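You operate a simulated robot arm through the tools that you are given. There is no shell and no other tool. Be economical: measure what you need, move in short steps, check, and stop when the job is done.

You run a simulated robot arm. Do the job below in one go: nothing can be reset, and whatever is moved stays where it is left.

## Task
Wind machine two's ram to FWD, then tap its stop pin home.
Fine: use the copper mallet and put it back in its stand; leave the lock pin in and shut the die cover.

It is judged by the outcome, as a careful person would: the job done as asked, and still so three seconds after it is handed in. It fails if anything else is knocked over, pushed out of place, dropped, spilled or broken. Lids that push on must go on centred and level and be pressed home; caps that screw on are set level and turned clockwise until they are tight.

## Robot
A 6-joint arm with a two-finger parallel gripper on a trunk, on a base that drives. Base frame: it is fixed to the floor where the robot stands at the start and does not move with it; the origin is under the middle of the robot, x ahead of it, y to its left, z up. Lengths are in mm, angles in degrees, forces in N, time in s.
With the tool pointing down near the work surface it reaches from about 360 to 820 mm from the robot's upright axis, wherever it stands. Its first joint turns from -166.0 to 166.0 degrees. Places, roughly: die cover of green machine two [900, 300, 1100]; green machine two [1000, 0, 900]; mouth of the lock socket of green machine two [600, 600, 900]; red lock pin two (3x3x5 cm) [600, 600, 900]; stop pin of green machine two [700, 400, 900]. Payload 3.91 kg.
Tool frame: the origin (TCP) lies between the finger pads and is the grasp point; the fingertips stand 30 mm ahead of it; z points along the fingers, y is the line along which they close. The gripper opens to 110 mm. The fingers are 20 mm wide and 10 mm thick; the gripper's body (48 by 112 mm) begins 55 mm behind the TCP.
Orientation is that of the tool frame in the base frame, as a unit quaternion [x, y, z, w]. With the fingers straight down and closing along the base's y, the tool's x points along the base's -x, its y along +y and its z along -z.

## Interface
- The arm moves only by the tool play_rows. Its argument "targets" is one flat list of numbers, 7 for each row, row after row: the turn, a rotation vector about the base's x, y, z in degrees, then the shift along the base's x, y, z in mm, then the opening, from 0 (shut) to 1 (fully open). In form: [rx, ry, rz, x, y, z, jaw, rx, ry, rz, x, y, z, jaw, ...]. A call has 1 to 8 rows; each row shifts and turns the commanded pose from where the row before left it. Rows are played at 5 a second. More than 50 mm and 8.6 degrees between two rows, or a gripper value outside its range, and nothing of the call is played. A pose out of reach is approached as far as the arm can. The call stops where the force on the tool passes 40 N (or 10 N more than at its start, if that is more) or the arm is blocked; 0.2 s more then pass. The fingers move at their own pace (about 45 mm/s each) and stop on an object; they squeeze with about 41 N. The grip force told is the motor's: it shows also when the fingers shut on nothing. Time passes only in rows, and 0.2 s behind the last, so rows that do not move let the fingers close. It gives the time, the measured TCP pose, the force on the tool (base axes), the opening and the grip force at its end, in the units of the frame above (readings bear some noise), with the torque about the TCP (base axes, N m) and any sound that the robot's microphone picked up.
- Cameras (640 x 400 px; columns grow to the right, rows downward): "scene" is now at [-4.8, 97.8, 1618.7]; the picture's right is [-0.51, -0.86, 0.00], its down [-0.56, 0.33, -0.76] and it looks along [0.65, -0.39, -0.65] (base axes); focal length 257 px, centre (320, 200). "wrist" rides on the gripper at [77, 7, -114] in the tool frame; the picture's right is [-0.09, 1.00, 0.00], its down [-0.80, -0.07, -0.59] and it looks along [-0.59, -0.05, 0.80] (tool axes); focal length 270 px, centre (320, 200). There is no depth. A picture from a camera that has moved, and an enlarged one, comes with that camera's place and axes in the base frame and with its lens.
- grab_frame(camera): a new picture of that camera. No time passes.
- move_column(by): slides the trunk up (or, below 0, down) by that many mm; the arm and the scene camera ride with it, the base frame stays. It gives what a move gives, with no picture.
- steer(legs): drives the robot by 1 to 6 legs, each [ahead, turn to the left] in mm and degrees, along the robot's own axes; the way and the turn of a leg run together, so that a leg with both is an arc; at most 1500 mm and 180 degrees a leg. The arm and the cameras ride along, it lands a little off, and it stops where it bumps. It gives what a move gives.
- pan_tilt(pan, tilt): turns the head with the scene camera to pan (to the left, within 155 degrees either way) and tilt (down, from -29 to 69), counted from straight ahead of the robot. It gives what a move gives.
- close_up(camera, box): a new picture of the part [left, top, right, bottom] of that camera's present view, enlarged. No time passes.
- hand_in(): hands the job in; it is judged then, once.

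Work in short steps. Places have to be worked out from the pictures, the camera data and where the tool is seen: move nearer, look again, correct. Check each grasp and each placing, and mend what went wrong. You have 120 turns and 98 pictures in all, those below and enlarged ones among them. Open the gripper and draw the arm clear of the work before you hand the job in, unless the task says otherwise; then end with one line.

The tools are called after "Emit:" as name(argument=value, ...) on one line, values as JSON. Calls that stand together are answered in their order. play_rows: Moves the arm, as the interface text tells. Its arguments: {"type":"object","properties":{"targets":{"type":"array"}},"required":["targets"]} The other tools are called the same way: move_column (by) slides the trunk up or down; steer (legs) drives the base; pan_tilt (pan, tilt) turns the head that bears the scene camera; grab_frame (camera) takes a picture; close_up (camera, box) takes an enlarged picture of a part of a camera's view; hand_in () hands the job in.

At the start:

```text
t: 0.0
ee_pos: [507.6, -4.2, 1372.1]
orientation: [0.003, 1.0, 0.0, 0.001]
force: [0.8, -0.2, -1.1]
wrist_torque: [-0.02, -0.02, -0.02]
gripper_width: 109.9
gripper_force: 0.2
trunk travel left (down, up): [-575.0, 35.0]
robot x, y, heading: [2.3, -8.8, -0.1]
head pan, tilt: [-30.9, 40.4]
```

scene: 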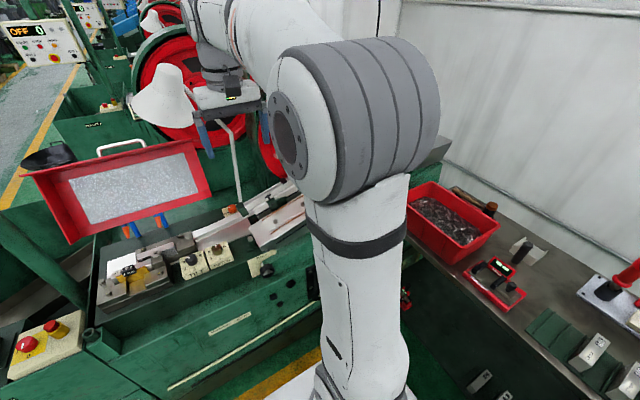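
wrist: 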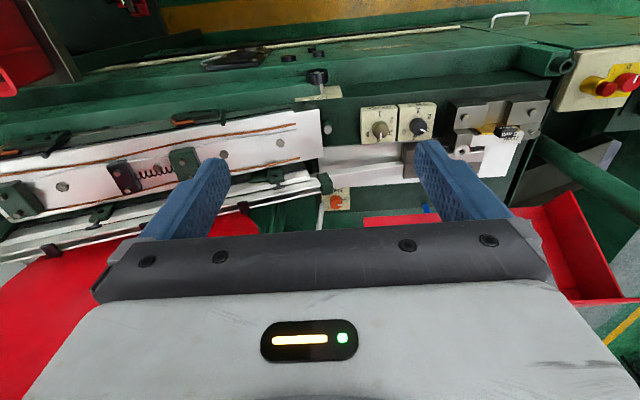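

The scene shows a green machine with a red open die cover, and benches around it. I'll look around with the head first.

Emit:
pan_tilt(pan=20, tilt=35)

Emit:
grab_frame(camera="scene")

Emit:
pan_tilt(pan=-80, tilt=40)

Emit:
grab_frame(camera="scene")

Emit:
pan_tilt(pan=75, tilt=40)

Emit:
grab_frame(camera="scene")

```text
t: 1.2
ee_pos: [507.0, -3.5, 1372.3]
orientation: [0.002, 1.0, 0.0, 0.0]
force: [0.9, 0.3, 0.0]
wrist_torque: [-0.04, 0.0, 0.01]
gripper_width: 110.2
gripper_force: 0.1
trunk travel left (down, up): [-575.0, 35.0]
robot x, y, heading: [1.6, -5.9, 0.1]
head pan, tilt: [20.0, 35.0]
```

```text
95 pictures are left
camera scene: at [5.1, 171.3, 1626.9], right [0.34, -0.94, 0.0], down [-0.54, -0.2, -0.82], along [0.77, 0.28, -0.57], focal length 257 px, centre (320, 200)
```

scene: 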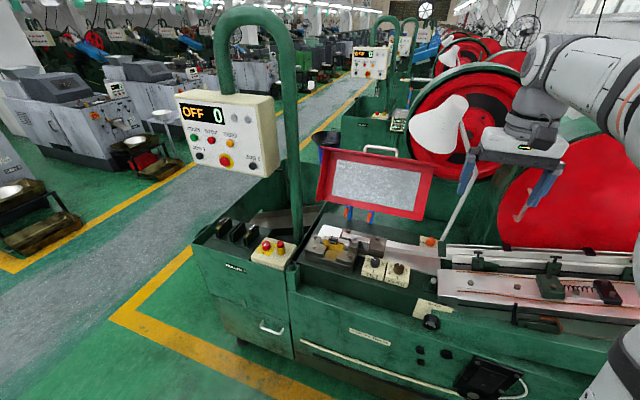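

```text
t: 3.0
ee_pos: [507.7, -4.7, 1373.5]
orientation: [0.001, 1.0, -0.001, 0.0]
force: [-0.1, -0.2, -0.5]
wrist_torque: [-0.01, -0.01, 0.02]
gripper_width: 110.0
gripper_force: 0.2
trunk travel left (down, up): [-575.0, 35.0]
robot x, y, heading: [-1.4, -10.0, 0.4]
head pan, tilt: [-80.0, 40.0]
```

```text
94 pictures are left
camera scene: at [-62.7, 57.5, 1619.4], right [-0.98, -0.18, 0.0], down [-0.11, 0.63, -0.77], along [0.13, -0.75, -0.64], focal length 257 px, centre (320, 200)
```

scene: 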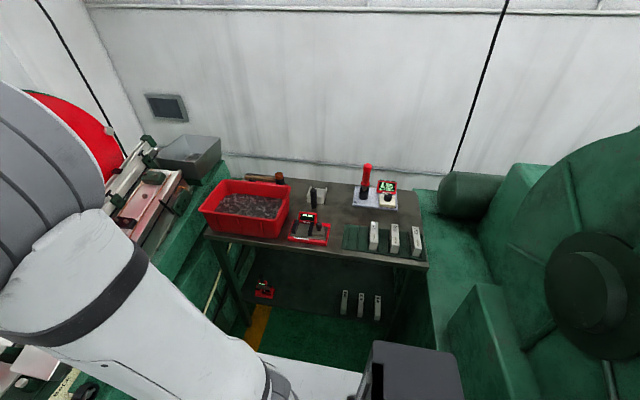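

```text
t: 5.3
ee_pos: [507.4, -5.5, 1373.1]
orientation: [0.002, 1.0, 0.0, 0.0]
force: [1.1, 0.4, -0.8]
wrist_torque: [-0.03, 0.01, 0.04]
gripper_width: 110.2
gripper_force: 0.1
trunk travel left (down, up): [-575.0, 35.0]
robot x, y, heading: [-0.4, -5.7, -0.1]
head pan, tilt: [75.0, 40.0]
```

```text
93 pictures are left
camera scene: at [-55.6, 223.3, 1619.3], right [0.97, -0.26, 0.0], down [-0.17, -0.62, -0.77], along [0.2, 0.74, -0.64], focal length 257 px, centre (320, 200)
```

scene: 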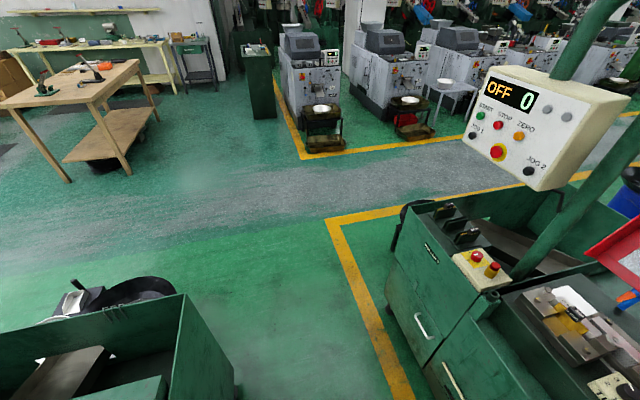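

The table on the right holds tools (a mallet among them); the machine's panel has JOG keys. I'll look at the machine and table enlarged.

Emit:
close_up(camera="scene", box=[400, 60, 640, 210])

Emit:
pan_tilt(pan=15, tilt=45)

Emit:
close_up(camera="scene", box=[200, 80, 520, 280])

Emit:
pan_tilt(pan=-80, tilt=40)

Emit:
close_up(camera="scene", box=[190, 140, 440, 296])

```text
2.67 times, centred on (520, 135) of scene
camera zoom: at [-55.6, 223.3, 1619.3], right [0.97, -0.26, 0.0], down [-0.17, -0.62, -0.77], along [0.2, 0.74, -0.64], focal length 684 px, centre (-213, 373)
```

zoom: 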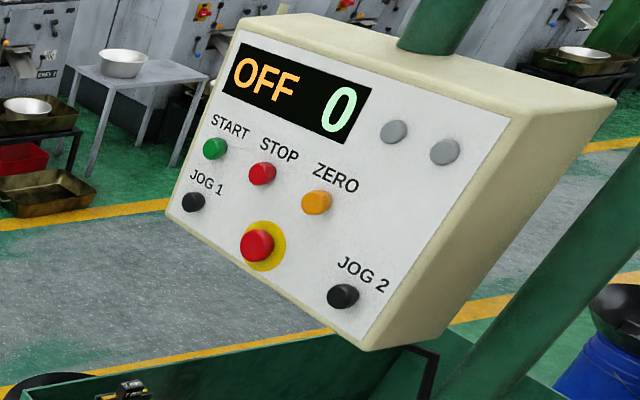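

```text
t: 6.7
ee_pos: [508.0, -3.9, 1372.4]
orientation: [0.001, 1.0, 0.0, 0.0]
force: [-0.2, -0.4, -0.3]
wrist_torque: [0.02, 0.0, 0.02]
gripper_width: 110.0
gripper_force: 0.1
trunk travel left (down, up): [-575.0, 35.0]
robot x, y, heading: [-0.5, -4.2, -0.3]
head pan, tilt: [15.0, 45.0]
```

```text
2.00 times, centred on (360, 180) of scene
camera zoom: at [0.9, 162.4, 1612.1], right [0.26, -0.97, 0.0], down [-0.68, -0.18, -0.71], along [0.68, 0.18, -0.71], focal length 513 px, centre (240, 240)
```

zoom: 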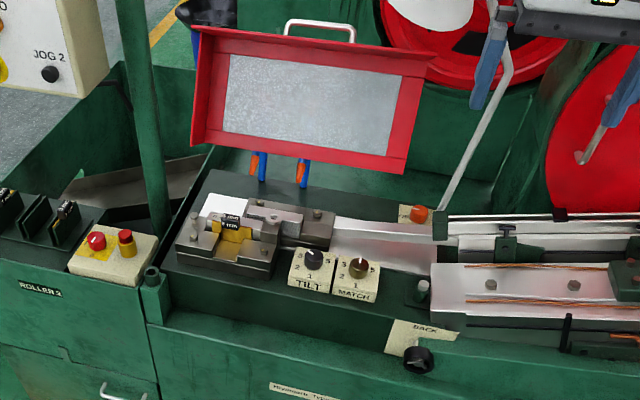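

```text
t: 8.4
ee_pos: [507.2, -4.7, 1372.9]
orientation: [0.002, 1.0, 0.0, 0.0]
force: [0.1, 0.8, 0.1]
wrist_torque: [0.0, -0.03, 0.0]
gripper_width: 109.9
gripper_force: 0.1
trunk travel left (down, up): [-575.0, 35.0]
robot x, y, heading: [-1.9, -1.9, 0.1]
head pan, tilt: [-80.0, 40.0]
```

```text
2.56 times, centred on (315, 218) of scene
camera zoom: at [-62.7, 57.5, 1619.3], right [-0.98, -0.18, 0.0], down [-0.11, 0.63, -0.77], along [0.13, -0.75, -0.64], focal length 657 px, centre (333, 154)
```

zoom: 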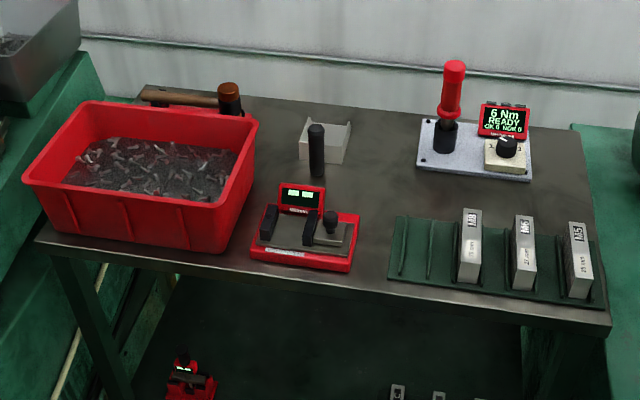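

I see a mallet behind the red bin, and a knob with a "BACK" label at the front of the machine. I'll enlarge both.

Emit:
close_up(camera="scene", box=[235, 165, 335, 228])

Emit:
pan_tilt(pan=5, tilt=55)

Emit:
grab_frame(camera="scene")

Emit:
close_up(camera="scene", box=[200, 120, 360, 220])

```text
6.35 times, centred on (285, 196) of scene
camera zoom: at [-62.7, 57.5, 1619.3], right [-0.98, -0.18, 0.0], down [-0.11, 0.63, -0.77], along [0.13, -0.75, -0.64], focal length 1629 px, centre (542, 222)
```

zoom: 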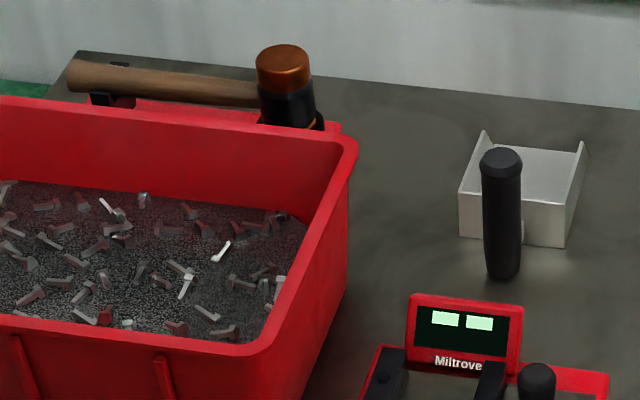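

```text
t: 9.9
ee_pos: [508.6, -5.4, 1372.6]
orientation: [0.002, 1.0, 0.0, 0.0]
force: [0.1, 0.6, 0.7]
wrist_torque: [0.01, -0.01, 0.01]
gripper_width: 110.0
gripper_force: 0.1
trunk travel left (down, up): [-575.0, 35.0]
robot x, y, heading: [0.3, -6.4, -0.1]
head pan, tilt: [5.0, 55.0]
```

```text
88 pictures are left
camera scene: at [-5.8, 147.5, 1598.7], right [0.09, -1.0, 0.0], down [-0.82, -0.07, -0.57], along [0.57, 0.05, -0.82], focal length 257 px, centre (320, 200)
```

scene: 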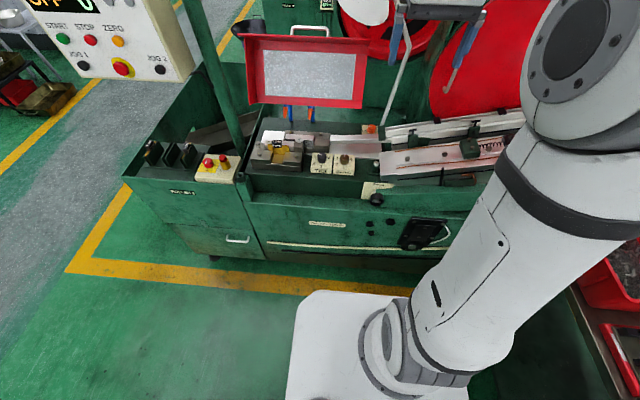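

```text
4.00 times, centred on (280, 170) of scene
camera zoom: at [-5.8, 147.5, 1598.7], right [0.09, -1.0, 0.0], down [-0.82, -0.07, -0.57], along [0.57, 0.05, -0.82], focal length 1026 px, centre (480, 320)
```

zoom: 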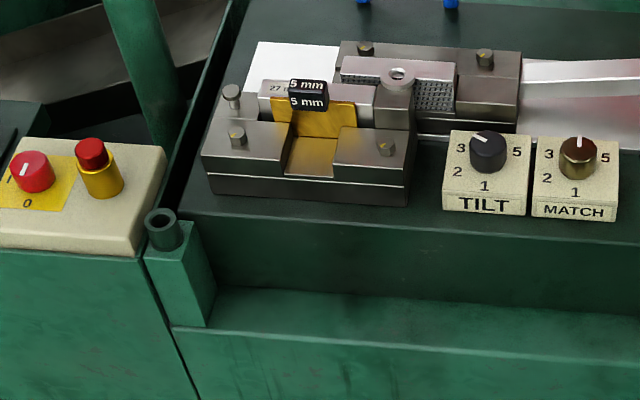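

The red lock pin sits in its yellow socket. Now the knob and label, and the pin near them.

Emit:
close_up(camera="scene", box=[340, 120, 460, 220])

Emit:
close_up(camera="wrist", box=[240, 20, 400, 220])

```text
4.00 times, centred on (400, 170) of scene
camera zoom: at [-5.8, 147.5, 1598.7], right [0.09, -1.0, 0.0], down [-0.82, -0.07, -0.57], along [0.57, 0.05, -0.82], focal length 1026 px, centre (0, 320)
```

zoom: 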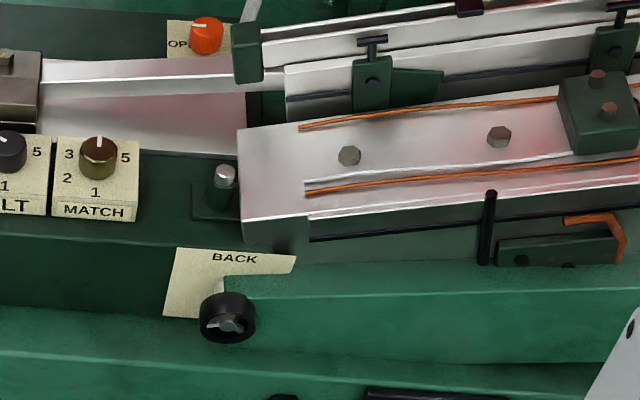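

```text
2.00 times, centred on (320, 120) of wrist
camera zoom: at [429.2, 4.7, 1486.7], right [0.09, 1.0, 0.0], down [0.8, -0.07, 0.59], along [0.59, -0.05, -0.8], focal length 541 px, centre (320, 360)
```

zoom: 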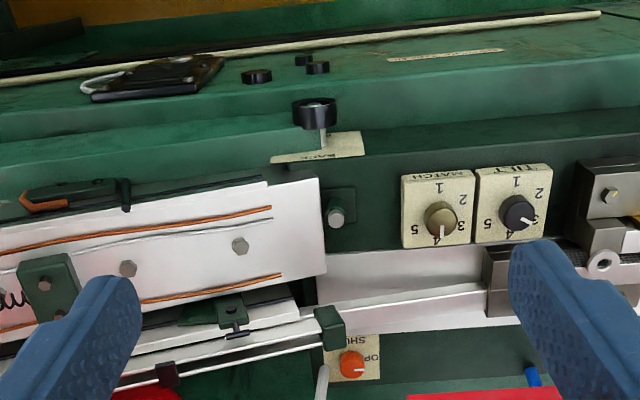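

The small pin near the BACK label is around (663, 0, 902), but the stop pin is said to be near (700, 400), in the die area. I'll bring the wrist camera over the die area to look closely.

Emit:
play_rows(targets=[0, 0, 0, 0, 48, 0, 1, 0, 0, 0, 0, 48, 0, 1, 0, 0, 0, 0, 48, 0, 1, 0, 0, 0, 0, 48, 0, 1, 0, 0, 0, 0, 48, 0, 1, 0, 0, 0, 0, 48, 0, 1, 0, 0, 0, 0, 48, 0, 1, 0, 0, 0, 0, 48, 0, 1])

Emit:
grab_frame(camera="wrist")

Emit:
close_up(camera="wrist", box=[200, 40, 440, 190])

```text
t: 11.8
ee_pos: [508.3, 381.8, 1371.7]
orientation: [0.001, 1.0, -0.001, -0.001]
force: [-0.2, 0.1, 0.4]
wrist_torque: [-0.03, -0.02, -0.01]
gripper_width: 109.9
gripper_force: 0.1
trunk travel left (down, up): [-575.0, 35.0]
robot x, y, heading: [-5.0, -4.4, 0.2]
head pan, tilt: [5.0, 55.0]
```

```text
84 pictures are left
camera wrist: at [430.7, 391.4, 1486.2], right [0.09, 1.0, 0.0], down [0.8, -0.07, 0.59], along [0.59, -0.06, -0.8], focal length 270 px, centre (320, 200)
```

wrist: 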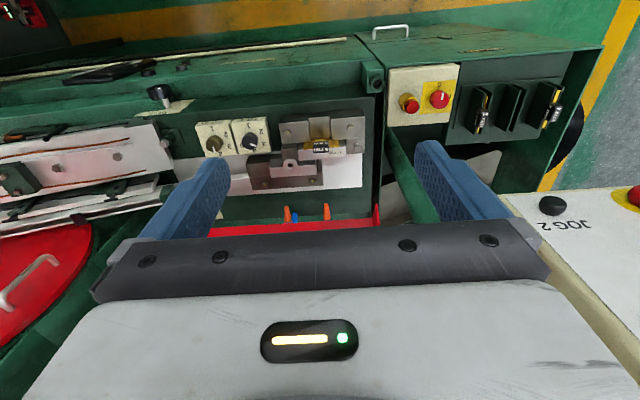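

```text
2.67 times, centred on (320, 115) of wrist
camera zoom: at [430.7, 391.4, 1486.2], right [0.09, 1.0, 0.0], down [0.8, -0.07, 0.59], along [0.59, -0.06, -0.8], focal length 721 px, centre (320, 427)
```

zoom: 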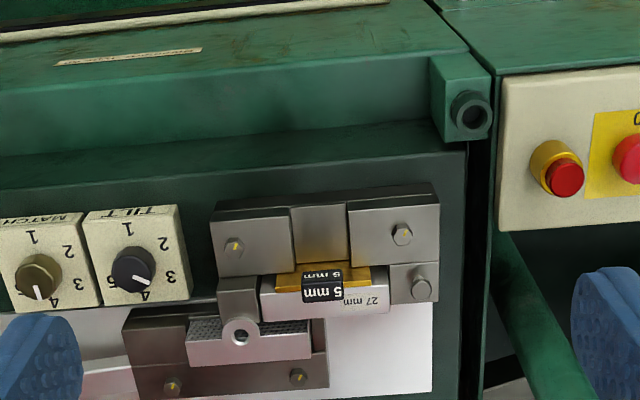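

The round-headed pin on the small block by the "27 mm" plate is at about (698, 448, 930), matching the stop pin. The BACK knob is near (568, -16, 805). I'll go back to the right and lower with the tool tilted forward, to look at that knob.

Emit:
steer(legs=[[-220, 0]])

Emit:
play_rows(targets=[0, 0, 0, 0, -48, 0, 1, 0, 0, 0, 0, -48, 0, 1, 0, 0, 0, 0, -48, 0, 1, 0, 0, 0, 0, -48, 0, 1, 0, 0, 0, 0, -48, 0, 1, 0, 0, 0, 0, -48, 0, 1, 0, 0, 0, 0, -48, 0, 1, 0, 0, 0, 0, -48, 0, 1])

Emit:
play_rows(targets=[0, -8, 0, 0, 0, -40, 1, 0, -8, 0, 0, 0, -40, 1, 0, -8, 0, 0, 0, -40, 1, 0, -8, 0, 0, 0, -40, 1, 0, -8, 0, 0, 0, -40, 1, 0, 0, 0, 0, 0, -40, 1])

Emit:
grab_frame(camera="wrist")

```text
t: 13.3
ee_pos: [402.7, 378.9, 1371.1]
orientation: [0.003, 1.0, -0.002, -0.001]
force: [-0.3, -0.3, 0.7]
wrist_torque: [0.0, -0.01, 0.04]
gripper_width: 110.0
gripper_force: 0.0
trunk travel left (down, up): [-575.0, 35.0]
robot x, y, heading: [-107.7, -8.2, -0.3]
head pan, tilt: [5.0, 55.0]
stopped in leg 1: the robot was blocked; the commanded pose is now the measured one
```

```text
t: 15.1
ee_pos: [403.2, -5.8, 1370.7]
orientation: [0.003, 1.0, -0.001, -0.001]
force: [0.0, -0.3, -0.2]
wrist_torque: [0.01, -0.04, -0.01]
gripper_width: 109.8
gripper_force: 0.1
trunk travel left (down, up): [-575.0, 35.0]
robot x, y, heading: [-106.3, -8.0, -0.2]
head pan, tilt: [5.0, 55.0]
```

```text
t: 16.5
ee_pos: [402.2, -4.4, 1137.8]
orientation: [0.004, 0.94, -0.001, 0.341]
force: [0.8, 0.2, 0.3]
wrist_torque: [0.01, 0.0, 0.02]
gripper_width: 110.0
gripper_force: 0.0
out of reach, approached as far as the arm can: row 6
trunk travel left (down, up): [-575.0, 35.0]
robot x, y, heading: [-105.8, -8.0, -0.5]
head pan, tilt: [5.0, 55.0]
```

```text
82 pictures are left
camera wrist: at [268.3, 4.7, 1176.0], right [0.08, 1.0, 0.06], down [0.23, -0.07, 0.97], along [0.97, -0.06, -0.24], focal length 270 px, centre (320, 200)
```

wrist: 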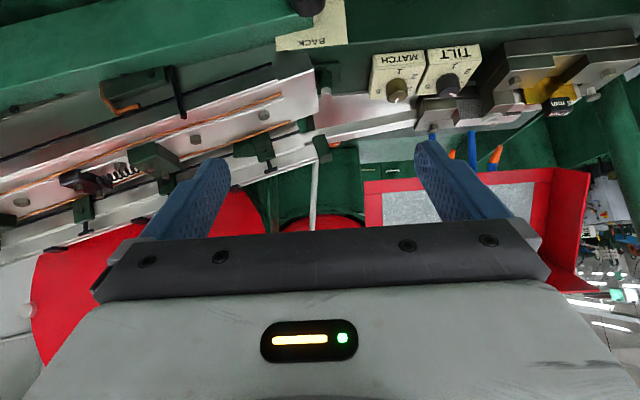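

The robot was blocked behind after about 100 mm. The knob is at the top of the picture; I'll lower the column for a more level view of it.

Emit:
move_column(by=-200)

Emit:
grab_frame(camera="wrist")

Emit:
close_up(camera="wrist", box=[240, 0, 400, 100])

```text
t: 18.7
ee_pos: [402.1, -4.7, 936.8]
orientation: [0.004, 0.94, -0.002, 0.342]
force: [-0.4, 0.5, -0.6]
wrist_torque: [0.0, -0.01, 0.02]
gripper_width: 110.2
gripper_force: 0.0
trunk travel left (down, up): [-375.0, 235.0]
robot x, y, heading: [-107.5, -8.7, -0.8]
head pan, tilt: [5.0, 55.0]
```

```text
81 pictures are left
camera wrist: at [268.4, 4.5, 976.6], right [0.08, 1.0, 0.06], down [0.23, -0.07, 0.97], along [0.97, -0.06, -0.24], focal length 270 px, centre (320, 200)
```

wrist: 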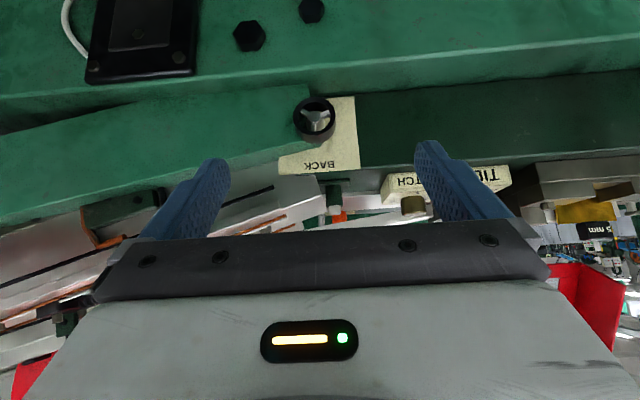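

```text
4.00 times, centred on (320, 50) of wrist
camera zoom: at [268.4, 4.5, 976.6], right [0.08, 1.0, 0.06], down [0.23, -0.07, 0.97], along [0.97, -0.06, -0.24], focal length 1081 px, centre (320, 800)
```

zoom: 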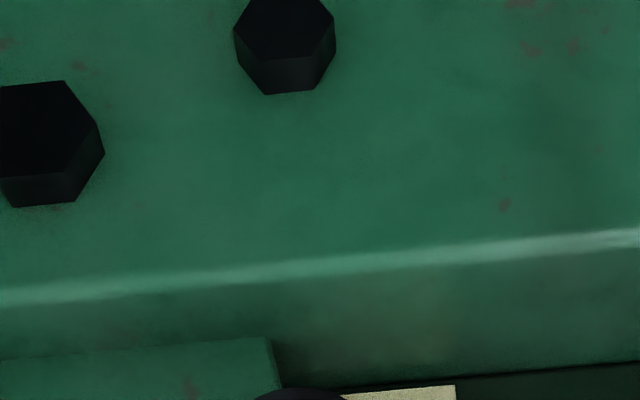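

The knob is a small three-spoke handwheel on a label. Enlarge it.

Emit:
close_up(camera="wrist", box=[270, 80, 370, 180])

```text
4.00 times, centred on (320, 130) of wrist
camera zoom: at [268.4, 4.5, 976.6], right [0.08, 1.0, 0.06], down [0.23, -0.07, 0.97], along [0.97, -0.06, -0.24], focal length 1081 px, centre (320, 480)
```

zoom: 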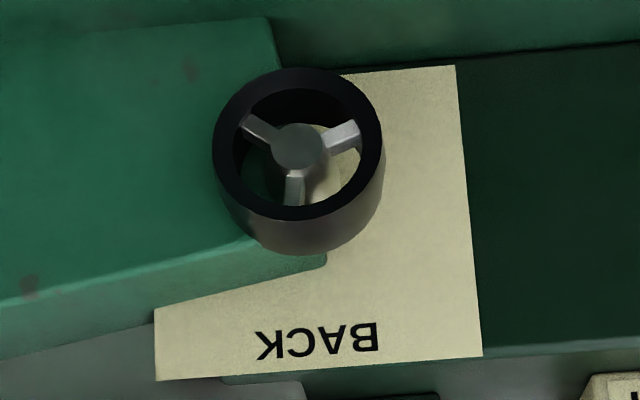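

The wheel is about 53 mm wide, centre near (578, -14, 792), its axis pointing back at me; a ledge lies about 50 mm beneath it. I'll lower the column and bring the tool level, pointing +x, short of the wheel.

Emit:
move_column(by=-140)

Emit:
play_rows(targets=[0, -8.4, 0, 10, -1, 0, 0.8, 0, -8.4, 0, 10, -1, 0, 0.8, 0, -8.3, 0, 10, -1, 0, 0.8, 0, -8.3, 0, 10, -1, 0, 0.8, 0, -8.3, 0, 10, -1, 0, 0.8, 0, -8.3, 0, 10, -1, 0, 0.8])

Emit:
grab_frame(camera="wrist")

```text
t: 20.4
ee_pos: [402.3, -5.5, 799.1]
orientation: [0.003, 0.94, -0.002, 0.341]
force: [-0.2, -0.3, 0.4]
wrist_torque: [0.0, 0.02, 0.0]
gripper_width: 110.2
gripper_force: 0.1
trunk travel left (down, up): [-235.0, 375.0]
robot x, y, heading: [-107.1, -7.0, -0.4]
head pan, tilt: [5.0, 55.0]
```

```text
t: 21.8
ee_pos: [463.3, -11.6, 797.7]
orientation: [0.004, 0.708, 0.0, 0.707]
force: [-0.2, -0.6, 0.2]
wrist_torque: [-0.01, 0.01, 0.01]
gripper_width: 87.9
gripper_force: 0.1
trunk travel left (down, up): [-235.0, 375.0]
robot x, y, heading: [-107.5, -9.4, -0.3]
head pan, tilt: [5.0, 55.0]
```

```text
78 pictures are left
camera wrist: at [346.0, -2.0, 721.2], right [0.01, 1.0, 0.09], down [-0.59, -0.07, 0.8], along [0.8, -0.06, 0.59], focal length 270 px, centre (320, 200)
```

wrist: 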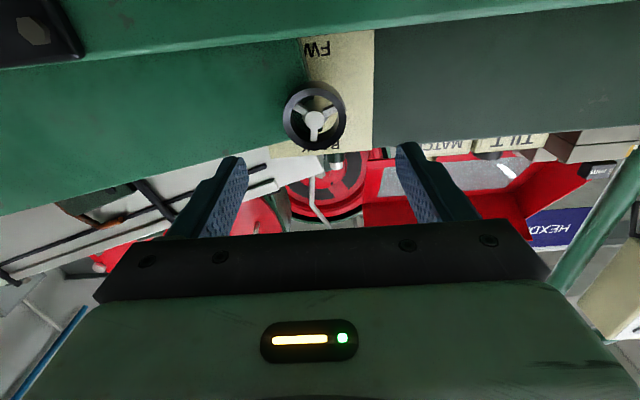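

"FW(D)" is at the bottom of the label and "BACK" at the top. Enlarge to find a pointer.

Emit:
close_up(camera="wrist", box=[265, 20, 385, 170])

```text
2.67 times, centred on (325, 95) of wrist
camera zoom: at [346.0, -2.0, 721.2], right [0.01, 1.0, 0.09], down [-0.59, -0.07, 0.8], along [0.8, -0.06, 0.59], focal length 721 px, centre (307, 480)
```

zoom: 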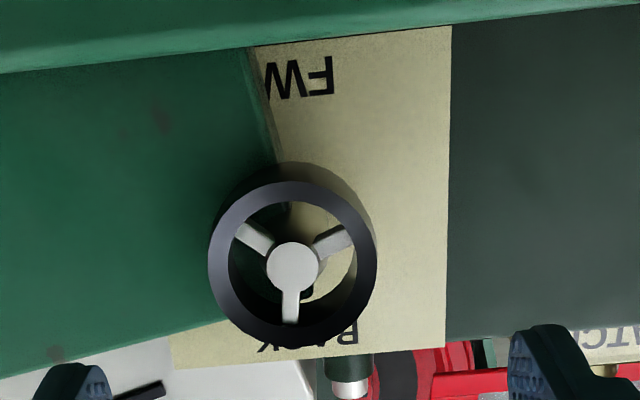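

The handwheel hub is near (565, -12, 799); a broad spoke points up to BACK. I advance to put the fingertips around the rim and close.

Emit:
play_rows(targets=[0, 0, 0, 30, 0, 0, 0.7, 0, 0, 0, 30, 0, 1, 0.7, 0, 0, 0, 28, 0, 0, 0.7, 0, 0, 0, 0, 0, 0, 0.7])

Emit:
grab_frame(camera="wrist")

```text
t: 22.8
ee_pos: [551.0, -10.7, 800.2]
orientation: [0.005, 0.708, 0.0, 0.706]
force: [-0.6, 0.5, 0.1]
wrist_torque: [-0.01, 0.02, -0.02]
gripper_width: 76.9
gripper_force: 0.0
trunk travel left (down, up): [-235.0, 375.0]
robot x, y, heading: [-107.6, -8.6, -0.7]
head pan, tilt: [5.0, 55.0]
```

```text
76 pictures are left
camera wrist: at [435.2, -1.6, 722.5], right [0.01, 1.0, 0.09], down [-0.59, -0.07, 0.8], along [0.8, -0.06, 0.59], focal length 270 px, centre (320, 200)
```

wrist: 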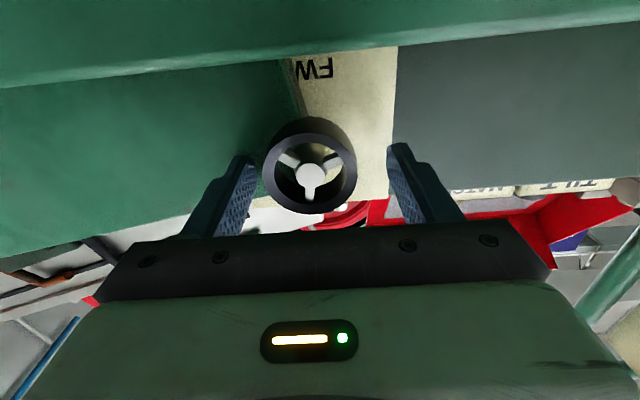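

The wheel sits between the fingers, about 4 mm to the right of centre. I shift and close on the rim.

Emit:
play_rows(targets=[0, 0, 0, 3, -4, 0, 0.6, 0, 0, 0, 0, 0, 0, 0.4, 0, 0, 0, 0, 0, 0, 0.4, 0, 0, 0, 0, 0, 0, 0.4])

Emit:
close_up(camera="wrist", box=[220, 40, 420, 240])

```text
t: 23.8
ee_pos: [554.1, -16.5, 799.5]
orientation: [0.006, 0.708, 0.0, 0.706]
force: [1.7, -12.5, 0.4]
wrist_torque: [0.02, 0.16, -0.27]
gripper_width: 53.6
gripper_force: 45.2
trunk travel left (down, up): [-235.0, 375.0]
robot x, y, heading: [-106.0, -7.3, -0.1]
head pan, tilt: [5.0, 55.0]
```

```text
2.00 times, centred on (320, 140) of wrist
camera zoom: at [437.9, -6.7, 722.6], right [0.01, 1.0, 0.1], down [-0.59, -0.07, 0.8], along [0.8, -0.06, 0.59], focal length 541 px, centre (320, 320)
```

zoom: 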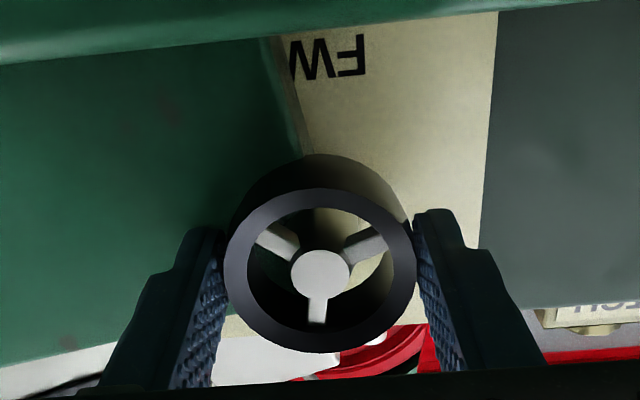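

The rim is held (53.6 mm). I turn it clockwise, carefully at first.

Emit:
play_rows(targets=[0, 0, 0, 0, -2, 0, 0.4, 6, 0, 0, 0, 0, 0, 0.4, 6, 0, 0, 0, 0, 0, 0.4, 6, 0, 0, 0, 0, 0, 0.4])

```text
t: 24.8
ee_pos: [552.6, -17.4, 799.6]
orientation: [0.116, 0.699, 0.111, 0.697]
force: [8.4, 0.9, 0.7]
wrist_torque: [0.01, -0.99, -0.38]
gripper_width: 53.5
gripper_force: 44.8
trunk travel left (down, up): [-235.0, 375.0]
robot x, y, heading: [-103.8, -8.6, -0.2]
head pan, tilt: [5.0, 55.0]
```

Little resistance about x, so it appears to turn. I continue and look.

Emit:
play_rows(targets=[8, 0, 0, 0, 0, 0, 0.4, 8, 0, 0, 0, 0, 0, 0.4, 8, 0, 0, 0, 0, 0, 0.4, 8, 0, 0, 0, 0, 0, 0.4, 8, 0, 0, 0, 0, 0, 0.4, 8, 0, 0, 0, 0, 0, 0.4])

Emit:
grab_frame(camera="wrist")

```text
t: 26.1
ee_pos: [553.0, -17.1, 799.3]
orientation: [0.389, 0.592, 0.387, 0.59]
force: [13.9, 7.3, 7.2]
wrist_torque: [-0.01, -1.26, -0.09]
gripper_width: 53.3
gripper_force: 44.6
trunk travel left (down, up): [-235.0, 375.0]
robot x, y, heading: [-108.8, -3.2, -0.4]
head pan, tilt: [5.0, 55.0]
```

```text
74 pictures are left
camera wrist: at [437.6, 58.5, 775.6], right [0.0, 0.32, 0.95], down [-0.59, -0.76, 0.26], along [0.81, -0.56, 0.18], focal length 270 px, centre (320, 200)
```

wrist: 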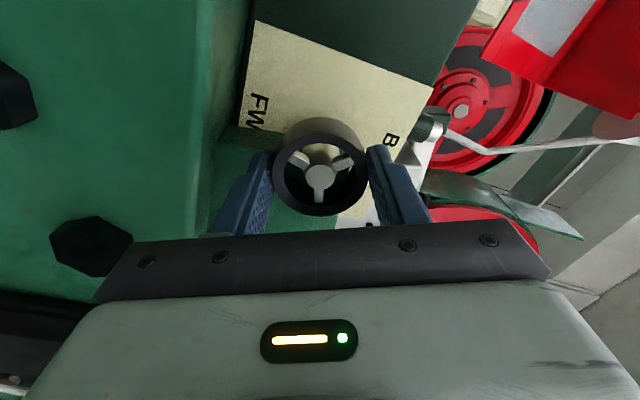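

The wheel turned with the gripper. I keep winding clockwise.

Emit:
play_rows(targets=[8, 0, 0, 0, 0, 0, 0.4, 8, 0, 0, 0, 0, 0, 0.4, 8, 0, 0, 0, 0, 0, 0.4, 8, 0, 0, 0, 0, 0, 0.4, 8, 0, 0, 0, 0, 0, 0.4, 8, 0, 0, 0, 0, 0, 0.4, 8, 0, 0, 0, 0, 0, 0.4])

Emit:
grab_frame(camera="wrist")

```text
t: 27.8
ee_pos: [553.2, -17.8, 799.0]
orientation: [0.619, 0.343, 0.619, 0.339]
force: [19.0, 8.3, 14.9]
wrist_torque: [-0.01, -1.12, -0.38]
gripper_width: 53.7
gripper_force: 45.2
trunk travel left (down, up): [-235.0, 375.0]
robot x, y, heading: [-107.9, -7.1, -0.5]
head pan, tilt: [5.0, 55.0]
```

```text
73 pictures are left
camera wrist: at [437.4, 45.9, 847.2], right [0.0, -0.61, 0.79], down [-0.59, -0.64, -0.49], along [0.81, -0.47, -0.36], focal length 270 px, centre (320, 200)
```

wrist: 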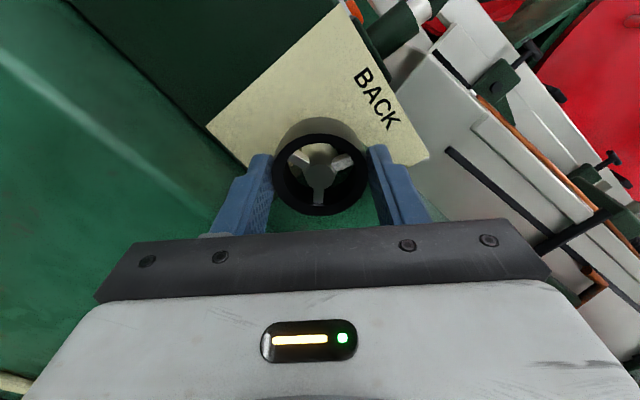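

Forces are building (19, 8, 15), so I yield slightly in that direction while winding on to about a half-turn.

Emit:
play_rows(targets=[0, 0, 0, 1.5, 0.7, 1.2, 0.4, 8, 0, 0, 0, 0, 0, 0.4, 8, 0, 0, 0, 0, 0, 0.4, 8, 0, 0, 0, 0, 0, 0.4, 8, 0, 0, 0, 0, 0, 0.4, 8, 0, 0, 0, 0, 0, 0.4, 8, 0, 0, 0, 0, 0, 0.4, 8, 0, 0, 0, 0, 0, 0.4])

Emit:
grab_frame(camera="wrist")

```text
t: 29.5
ee_pos: [553.7, -16.6, 800.7]
orientation: [0.706, 0.037, 0.705, 0.054]
force: [-3.9, -10.2, 2.0]
wrist_torque: [-0.03, -0.24, -0.16]
gripper_width: 53.9
gripper_force: 45.2
out of reach, approached as far as the arm can: row 8
trunk travel left (down, up): [-235.0, 375.0]
robot x, y, heading: [-107.3, -4.4, -0.3]
head pan, tilt: [5.0, 55.0]
stopped in row 8: the force on the tool passed its limit (the readings are from after the stop); the commanded pose is now the measured one
```

```text
72 pictures are left
camera wrist: at [438.6, -8.4, 877.5], right [-0.03, -1.0, 0.04], down [-0.6, -0.02, -0.8], along [0.8, -0.04, -0.59], focal length 270 px, centre (320, 200)
```

wrist: 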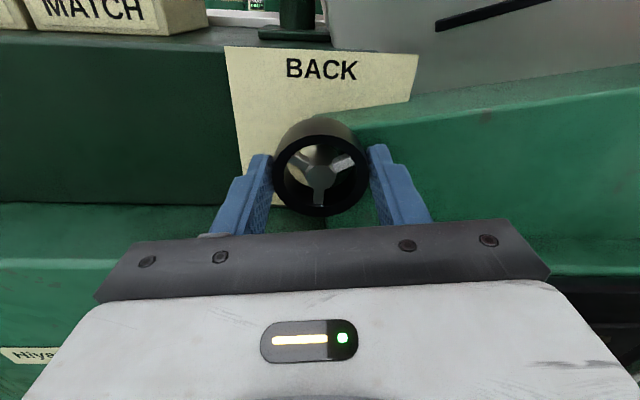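

About 175° of winding done and joint 6 is at its end. I check with the scene camera whether the ram or an indicator has moved.

Emit:
close_up(camera="wrist", box=[200, 40, 420, 230])

Emit:
pan_tilt(pan=15, tilt=30)

Emit:
grab_frame(camera="scene")

```text
2.11 times, centred on (310, 135) of wrist
camera zoom: at [438.6, -8.4, 877.5], right [-0.03, -1.0, 0.04], down [-0.6, -0.02, -0.8], along [0.8, -0.04, -0.59], focal length 569 px, centre (341, 337)
```

zoom: 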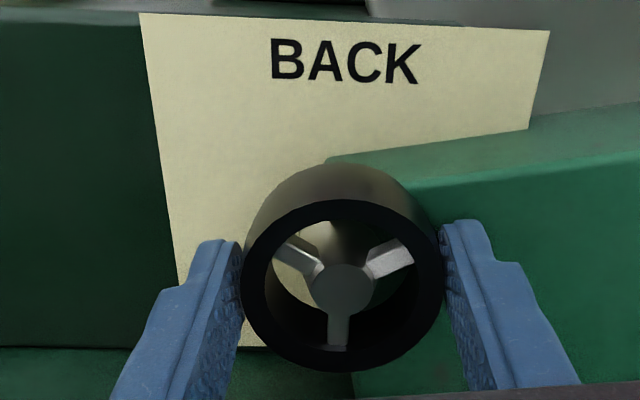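

```text
t: 30.4
ee_pos: [554.4, -17.6, 801.5]
orientation: [0.707, 0.037, 0.705, 0.054]
force: [-6.0, -23.2, 2.4]
wrist_torque: [-0.02, 0.11, -0.06]
gripper_width: 53.7
gripper_force: 45.4
trunk travel left (down, up): [-235.0, 375.0]
robot x, y, heading: [-107.0, -9.8, -0.3]
head pan, tilt: [15.0, 30.0]
```

```text
70 pictures are left
camera scene: at [-96.9, 160.9, 1294.9], right [0.25, -0.97, 0.0], down [-0.48, -0.12, -0.87], along [0.84, 0.22, -0.5], focal length 257 px, centre (320, 200)
```

scene: 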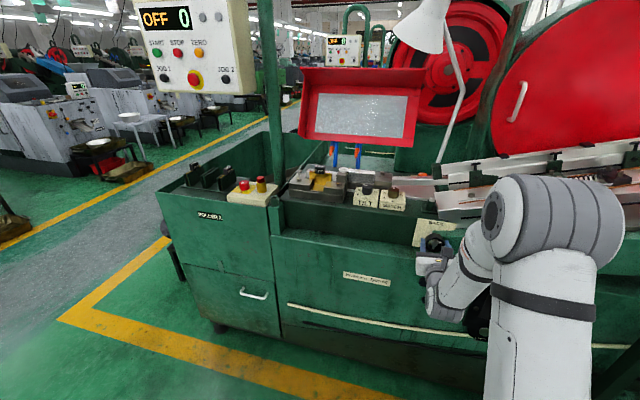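

Emit:
close_up(camera="scene", box=[270, 150, 450, 230])

```text
3.56 times, centred on (360, 190) of scene
camera zoom: at [-96.9, 160.9, 1294.9], right [0.25, -0.97, 0.0], down [-0.48, -0.12, -0.87], along [0.84, 0.22, -0.5], focal length 912 px, centre (178, 236)
```

zoom: 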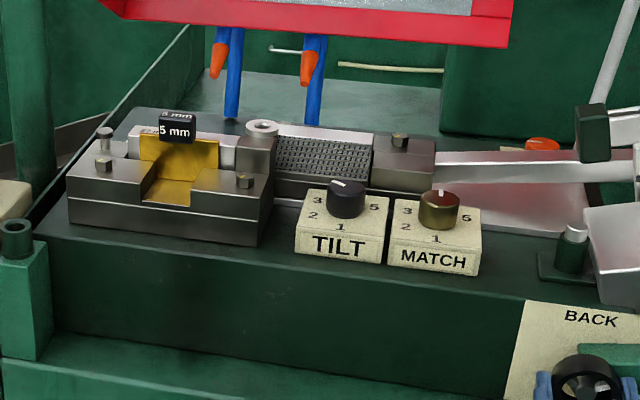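

The ram assembly may have shifted. I release the wheel, back off, and raise the column to compare the view with the earlier ones.

Emit:
play_rows(targets=[0, 0, 0, 0, 0, 0, 0.7, 0, 0, 0, 0, 0, 0, 0.7, 0, 0, 0, -35, 0, 0, 0.7, 0, 0, 0, -35, 0, 0, 0.7, 0, 0, 0, -20, 0, 0, 0.7])

Emit:
move_column(by=340)

Emit:
pan_tilt(pan=15, tilt=45)

Emit:
close_up(camera="scene", box=[240, 90, 480, 240])

```text
t: 31.6
ee_pos: [463.4, -13.8, 800.5]
orientation: [0.707, 0.039, 0.705, 0.053]
force: [1.1, -0.4, -0.1]
wrist_torque: [-0.01, 0.0, 0.03]
gripper_width: 77.1
gripper_force: 0.1
trunk travel left (down, up): [-235.0, 375.0]
robot x, y, heading: [-106.0, -7.0, -0.7]
head pan, tilt: [15.0, 30.0]
```

```text
t: 34.9
ee_pos: [465.0, -14.5, 1140.4]
orientation: [0.707, 0.04, 0.704, 0.054]
force: [-0.2, 0.0, 0.2]
wrist_torque: [-0.01, 0.0, -0.01]
gripper_width: 77.0
gripper_force: 0.1
trunk travel left (down, up): [-575.0, 35.0]
robot x, y, heading: [-106.3, -7.6, -0.6]
head pan, tilt: [15.0, 30.0]
```

```text
t: 35.7
ee_pos: [464.5, -14.9, 1141.0]
orientation: [0.707, 0.04, 0.704, 0.054]
force: [0.5, -0.5, 0.1]
wrist_torque: [0.0, 0.03, -0.03]
gripper_width: 77.2
gripper_force: 0.1
trunk travel left (down, up): [-575.0, 35.0]
robot x, y, heading: [-111.5, -7.6, -0.3]
head pan, tilt: [15.0, 45.0]
```

```text
2.67 times, centred on (360, 165) of scene
camera zoom: at [-105.0, 160.7, 1612.1], right [0.25, -0.97, 0.0], down [-0.68, -0.18, -0.71], along [0.68, 0.18, -0.71], focal length 684 px, centre (213, 293)
```

zoom: 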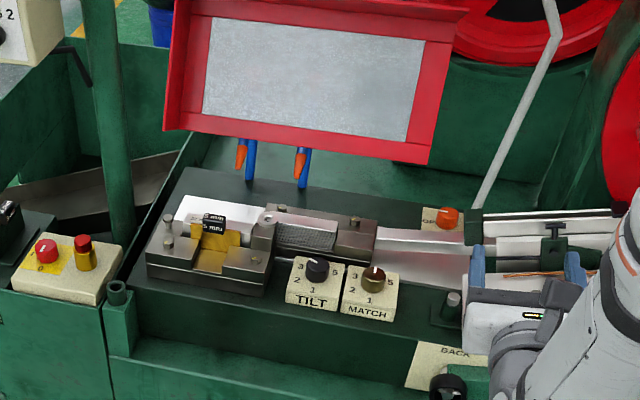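

Emit:
close_up(camera="scene", box=[285, 155, 405, 225])

```text
5.33 times, centred on (345, 190) of scene
camera zoom: at [-105.0, 160.7, 1612.1], right [0.25, -0.97, 0.0], down [-0.68, -0.18, -0.71], along [0.68, 0.18, -0.71], focal length 1368 px, centre (187, 253)
```

zoom: 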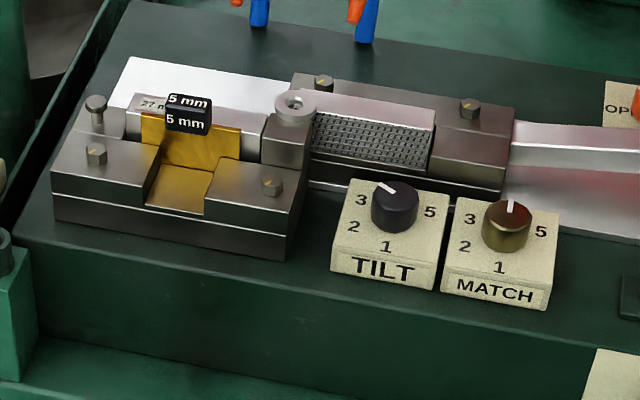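

Triangulating: the bolted, knurled slide moved about 50 mm toward -y (bolt from y≈211 to ≈160), while the ring and fixed block stayed. I go back down, unwind joint 6 and test whether the wheel has reached its end stop.

Emit:
play_rows(targets=[-8.5, 0, 0, 0, 0, 0, 0.7, -8.5, 0, 0, 0, 0, 0, 0.7, -8.5, 0, 0, 0, 0, 0, 0.7, -8.5, 0, 0, 0, 0, 0, 0.7, -8.5, 0, 0, 0, 0, 0, 0.7, -8.5, 0, 0, 0, 0, 0, 0.7, -8.5, 0, 0, 0, 0, 0, 0.7, -8.5, 0, 0, 0, 0, 0, 0.7])

Emit:
play_rows(targets=[-8.5, 0, 0, 0, 0, 0, 0.7, -8.5, 0, 0, 0, 0, 0, 0.7, -8.5, 0, 0, 0, 0, 0, 0.7, -8.5, 0, 0, 0, 0, 0, 0.7, -8.5, 0, 0, 0, 0, 0, 0.7, -8.5, 0, 0, 0, 0, 0, 0.7, -8.5, 0, 0, 0, 0, 0, 0.7, -8.5, 0, 0, 0, 0, 0, 0.7])

Emit:
play_rows(targets=[-8, 0, 0, 0, 0, 0, 0.7, -8, 0, 0, 0, 0, 0, 0.7, -8, 0, 0, 0, 0, 0, 0.7, -8, 0, 0, 0, 0, 0, 0.7, -6, 0, 0, 0, 0, 0, 0.7])

Emit:
move_column(by=-340)

Emit:
grab_frame(camera="wrist")

```text
t: 37.5
ee_pos: [465.1, -14.4, 1140.2]
orientation: [0.555, 0.426, 0.562, 0.441]
force: [0.5, 0.4, 0.7]
wrist_torque: [0.0, -0.01, -0.01]
gripper_width: 77.0
gripper_force: 0.1
trunk travel left (down, up): [-575.0, 35.0]
robot x, y, heading: [-106.6, -8.7, -0.4]
head pan, tilt: [15.0, 45.0]
```

```text
t: 39.3
ee_pos: [464.6, -15.3, 1139.4]
orientation: [0.215, 0.668, 0.227, 0.675]
force: [-0.1, 0.0, 1.0]
wrist_torque: [-0.01, -0.01, 0.01]
gripper_width: 76.9
gripper_force: 0.0
trunk travel left (down, up): [-575.0, 35.0]
robot x, y, heading: [-107.1, -7.8, -0.4]
head pan, tilt: [15.0, 45.0]
```

```text
t: 40.5
ee_pos: [464.0, -14.3, 1140.4]
orientation: [-0.017, 0.706, -0.002, 0.708]
force: [0.4, 0.0, 0.3]
wrist_torque: [0.01, 0.01, 0.02]
gripper_width: 77.3
gripper_force: 0.1
trunk travel left (down, up): [-575.0, 35.0]
robot x, y, heading: [-107.6, -8.0, -0.6]
head pan, tilt: [15.0, 45.0]
```

```text
t: 43.8
ee_pos: [464.0, -13.8, 799.6]
orientation: [-0.017, 0.705, -0.002, 0.709]
force: [0.6, -0.4, 0.0]
wrist_torque: [0.05, -0.02, 0.0]
gripper_width: 77.0
gripper_force: 0.0
trunk travel left (down, up): [-235.0, 375.0]
robot x, y, heading: [-106.8, -12.1, -0.3]
head pan, tilt: [15.0, 45.0]
```

```text
66 pictures are left
camera wrist: at [349.3, -10.4, 722.5], right [-0.02, 1.0, 0.06], down [-0.6, -0.06, 0.8], along [0.8, -0.02, 0.6], focal length 270 px, centre (320, 200)
```

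wrist: 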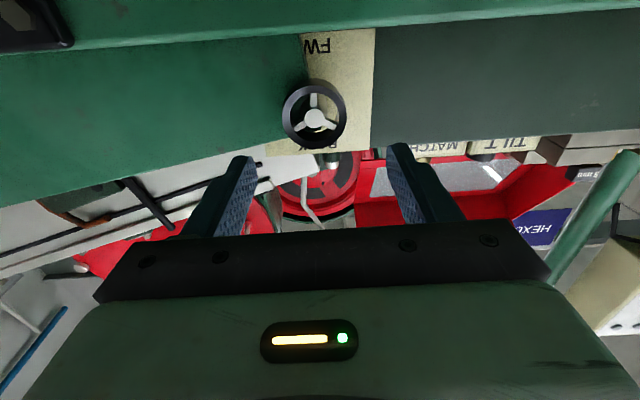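

The wheel kept its place, one spoke now pointing to FWD. I regrip and test further clockwise turning.

Emit:
play_rows(targets=[0, 0, 0, 30, 0, 0, 0.7, 0, 0, 0, 30, -1, 0, 0.7, 0, 0, 0, 29, -1, 0, 0.7, 0, 0, 0, 0, 0, 0, 0.4, 0, 0, 0, 0, 0, 0, 0.4, 0, 0, 0, 0, 0, 0, 0.4])

Emit:
play_rows(targets=[4, 0, 0, 0, 0, 0, 0.4, 4, 0, 0, 0, 0, 0, 0.4, 4, 0, 0, 0, 0, 0, 0.4, 4, 0, 0, 0, 0, 0, 0.4, 0, 0, 0, 0, 0, 0, 0.4])

Emit:
close_up(camera="wrist", box=[220, 20, 420, 240])

```text
t: 45.2
ee_pos: [554.0, -17.0, 800.7]
orientation: [-0.018, 0.705, -0.002, 0.709]
force: [2.0, -1.0, 0.6]
wrist_torque: [0.04, 0.02, -0.74]
gripper_width: 54.0
gripper_force: 45.0
trunk travel left (down, up): [-235.0, 375.0]
robot x, y, heading: [-105.0, -5.0, -0.5]
head pan, tilt: [15.0, 45.0]
```

```text
t: 46.4
ee_pos: [553.5, -18.1, 801.1]
orientation: [0.083, 0.699, 0.097, 0.703]
force: [-7.9, -5.8, -2.3]
wrist_torque: [0.02, -0.06, -1.33]
gripper_width: 53.9
gripper_force: 45.0
trunk travel left (down, up): [-235.0, 375.0]
robot x, y, heading: [-105.5, -6.8, -0.4]
head pan, tilt: [15.0, 45.0]
```

```text
1.82 times, centred on (320, 130) of wrist
camera zoom: at [438.0, 8.3, 726.1], right [-0.02, 0.94, 0.34], down [-0.6, -0.28, 0.75], along [0.8, -0.19, 0.57], focal length 491 px, centre (320, 327)
```

zoom: 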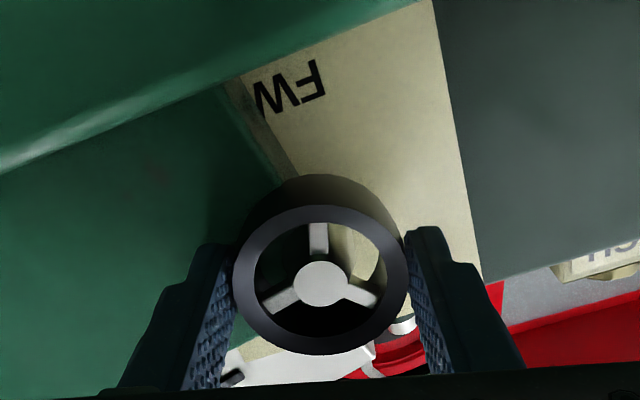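

No end stop yet. I wind another 60° and check the slide with the scene camera.

Emit:
play_rows(targets=[8, 0, 0, 0, 0, 0, 0.4, 8, 0, 0, 0, 0, 0, 0.4, 8, 0, 0, 0, 0, 0, 0.4, 8, 0, 0, 0, 0, 0, 0.4, 8, 0, 0, 0, 0, 0, 0.4, 8, 0, 0, 0, 0, 0, 0.4, 8, 0, 0, 0, 0, 0, 0.4, 8, 0, 0, 0, 0, 0, 0.4])

Emit:
pan_tilt(pan=15, tilt=30)

Emit:
close_up(camera="scene", box=[270, 150, 450, 260])

```text
t: 48.2
ee_pos: [553.6, -16.5, 799.9]
orientation: [0.444, 0.541, 0.452, 0.552]
force: [-13.0, -8.6, -8.9]
wrist_torque: [0.03, 0.67, -0.29]
gripper_width: 54.0
gripper_force: 45.0
trunk travel left (down, up): [-235.0, 375.0]
robot x, y, heading: [-108.6, -7.2, -0.5]
head pan, tilt: [15.0, 45.0]
```

```text
t: 49.0
ee_pos: [554.7, -16.6, 799.9]
orientation: [0.443, 0.542, 0.452, 0.554]
force: [-15.6, -8.1, -10.1]
wrist_torque: [-0.01, 1.3, -0.48]
gripper_width: 53.4
gripper_force: 45.2
trunk travel left (down, up): [-235.0, 375.0]
robot x, y, heading: [-106.5, -7.5, -0.3]
head pan, tilt: [15.0, 30.0]
```

```text
3.56 times, centred on (360, 205) of scene
camera zoom: at [-96.5, 162.2, 1294.7], right [0.25, -0.97, 0.0], down [-0.48, -0.13, -0.87], along [0.84, 0.22, -0.5], focal length 912 px, centre (178, 182)
```

zoom: 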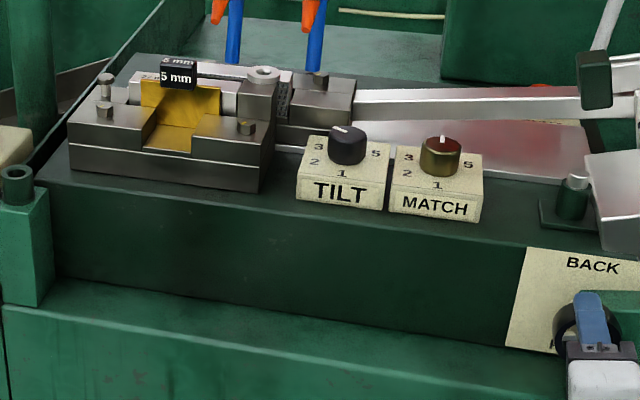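

The slide now moved the other way (+y), so the wheel works as a crank: positions suggest +y extreme near 290° of total winding. Let me look closely at wheel and label for a pointer.

Emit:
close_up(camera="wrist", box=[260, 90, 380, 220])

Emit:
close_up(camera="scene", box=[405, 210, 465, 255])

```text
3.08 times, centred on (320, 155) of wrist
camera zoom: at [438.2, 61.4, 788.5], right [-0.02, 0.11, 0.99], down [-0.6, -0.8, 0.08], along [0.8, -0.59, 0.08], focal length 832 px, centre (320, 338)
```

zoom: 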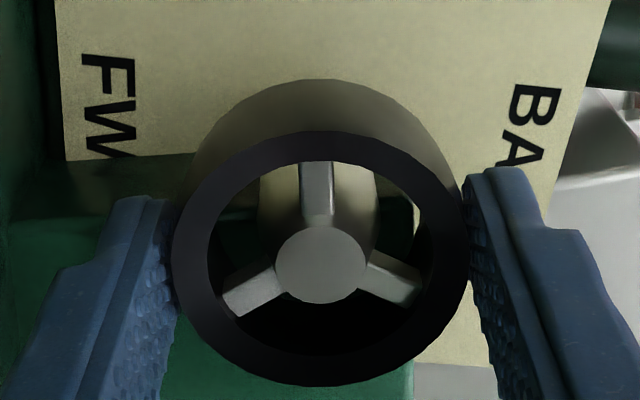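

```text
8.89 times, centred on (435, 232) of scene
camera zoom: at [-96.5, 162.2, 1294.7], right [0.25, -0.97, 0.0], down [-0.48, -0.13, -0.87], along [0.84, 0.22, -0.5], focal length 2281 px, centre (-702, -89)
```

zoom: 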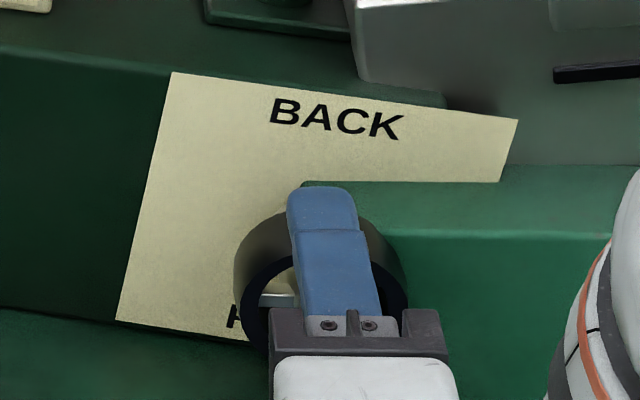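

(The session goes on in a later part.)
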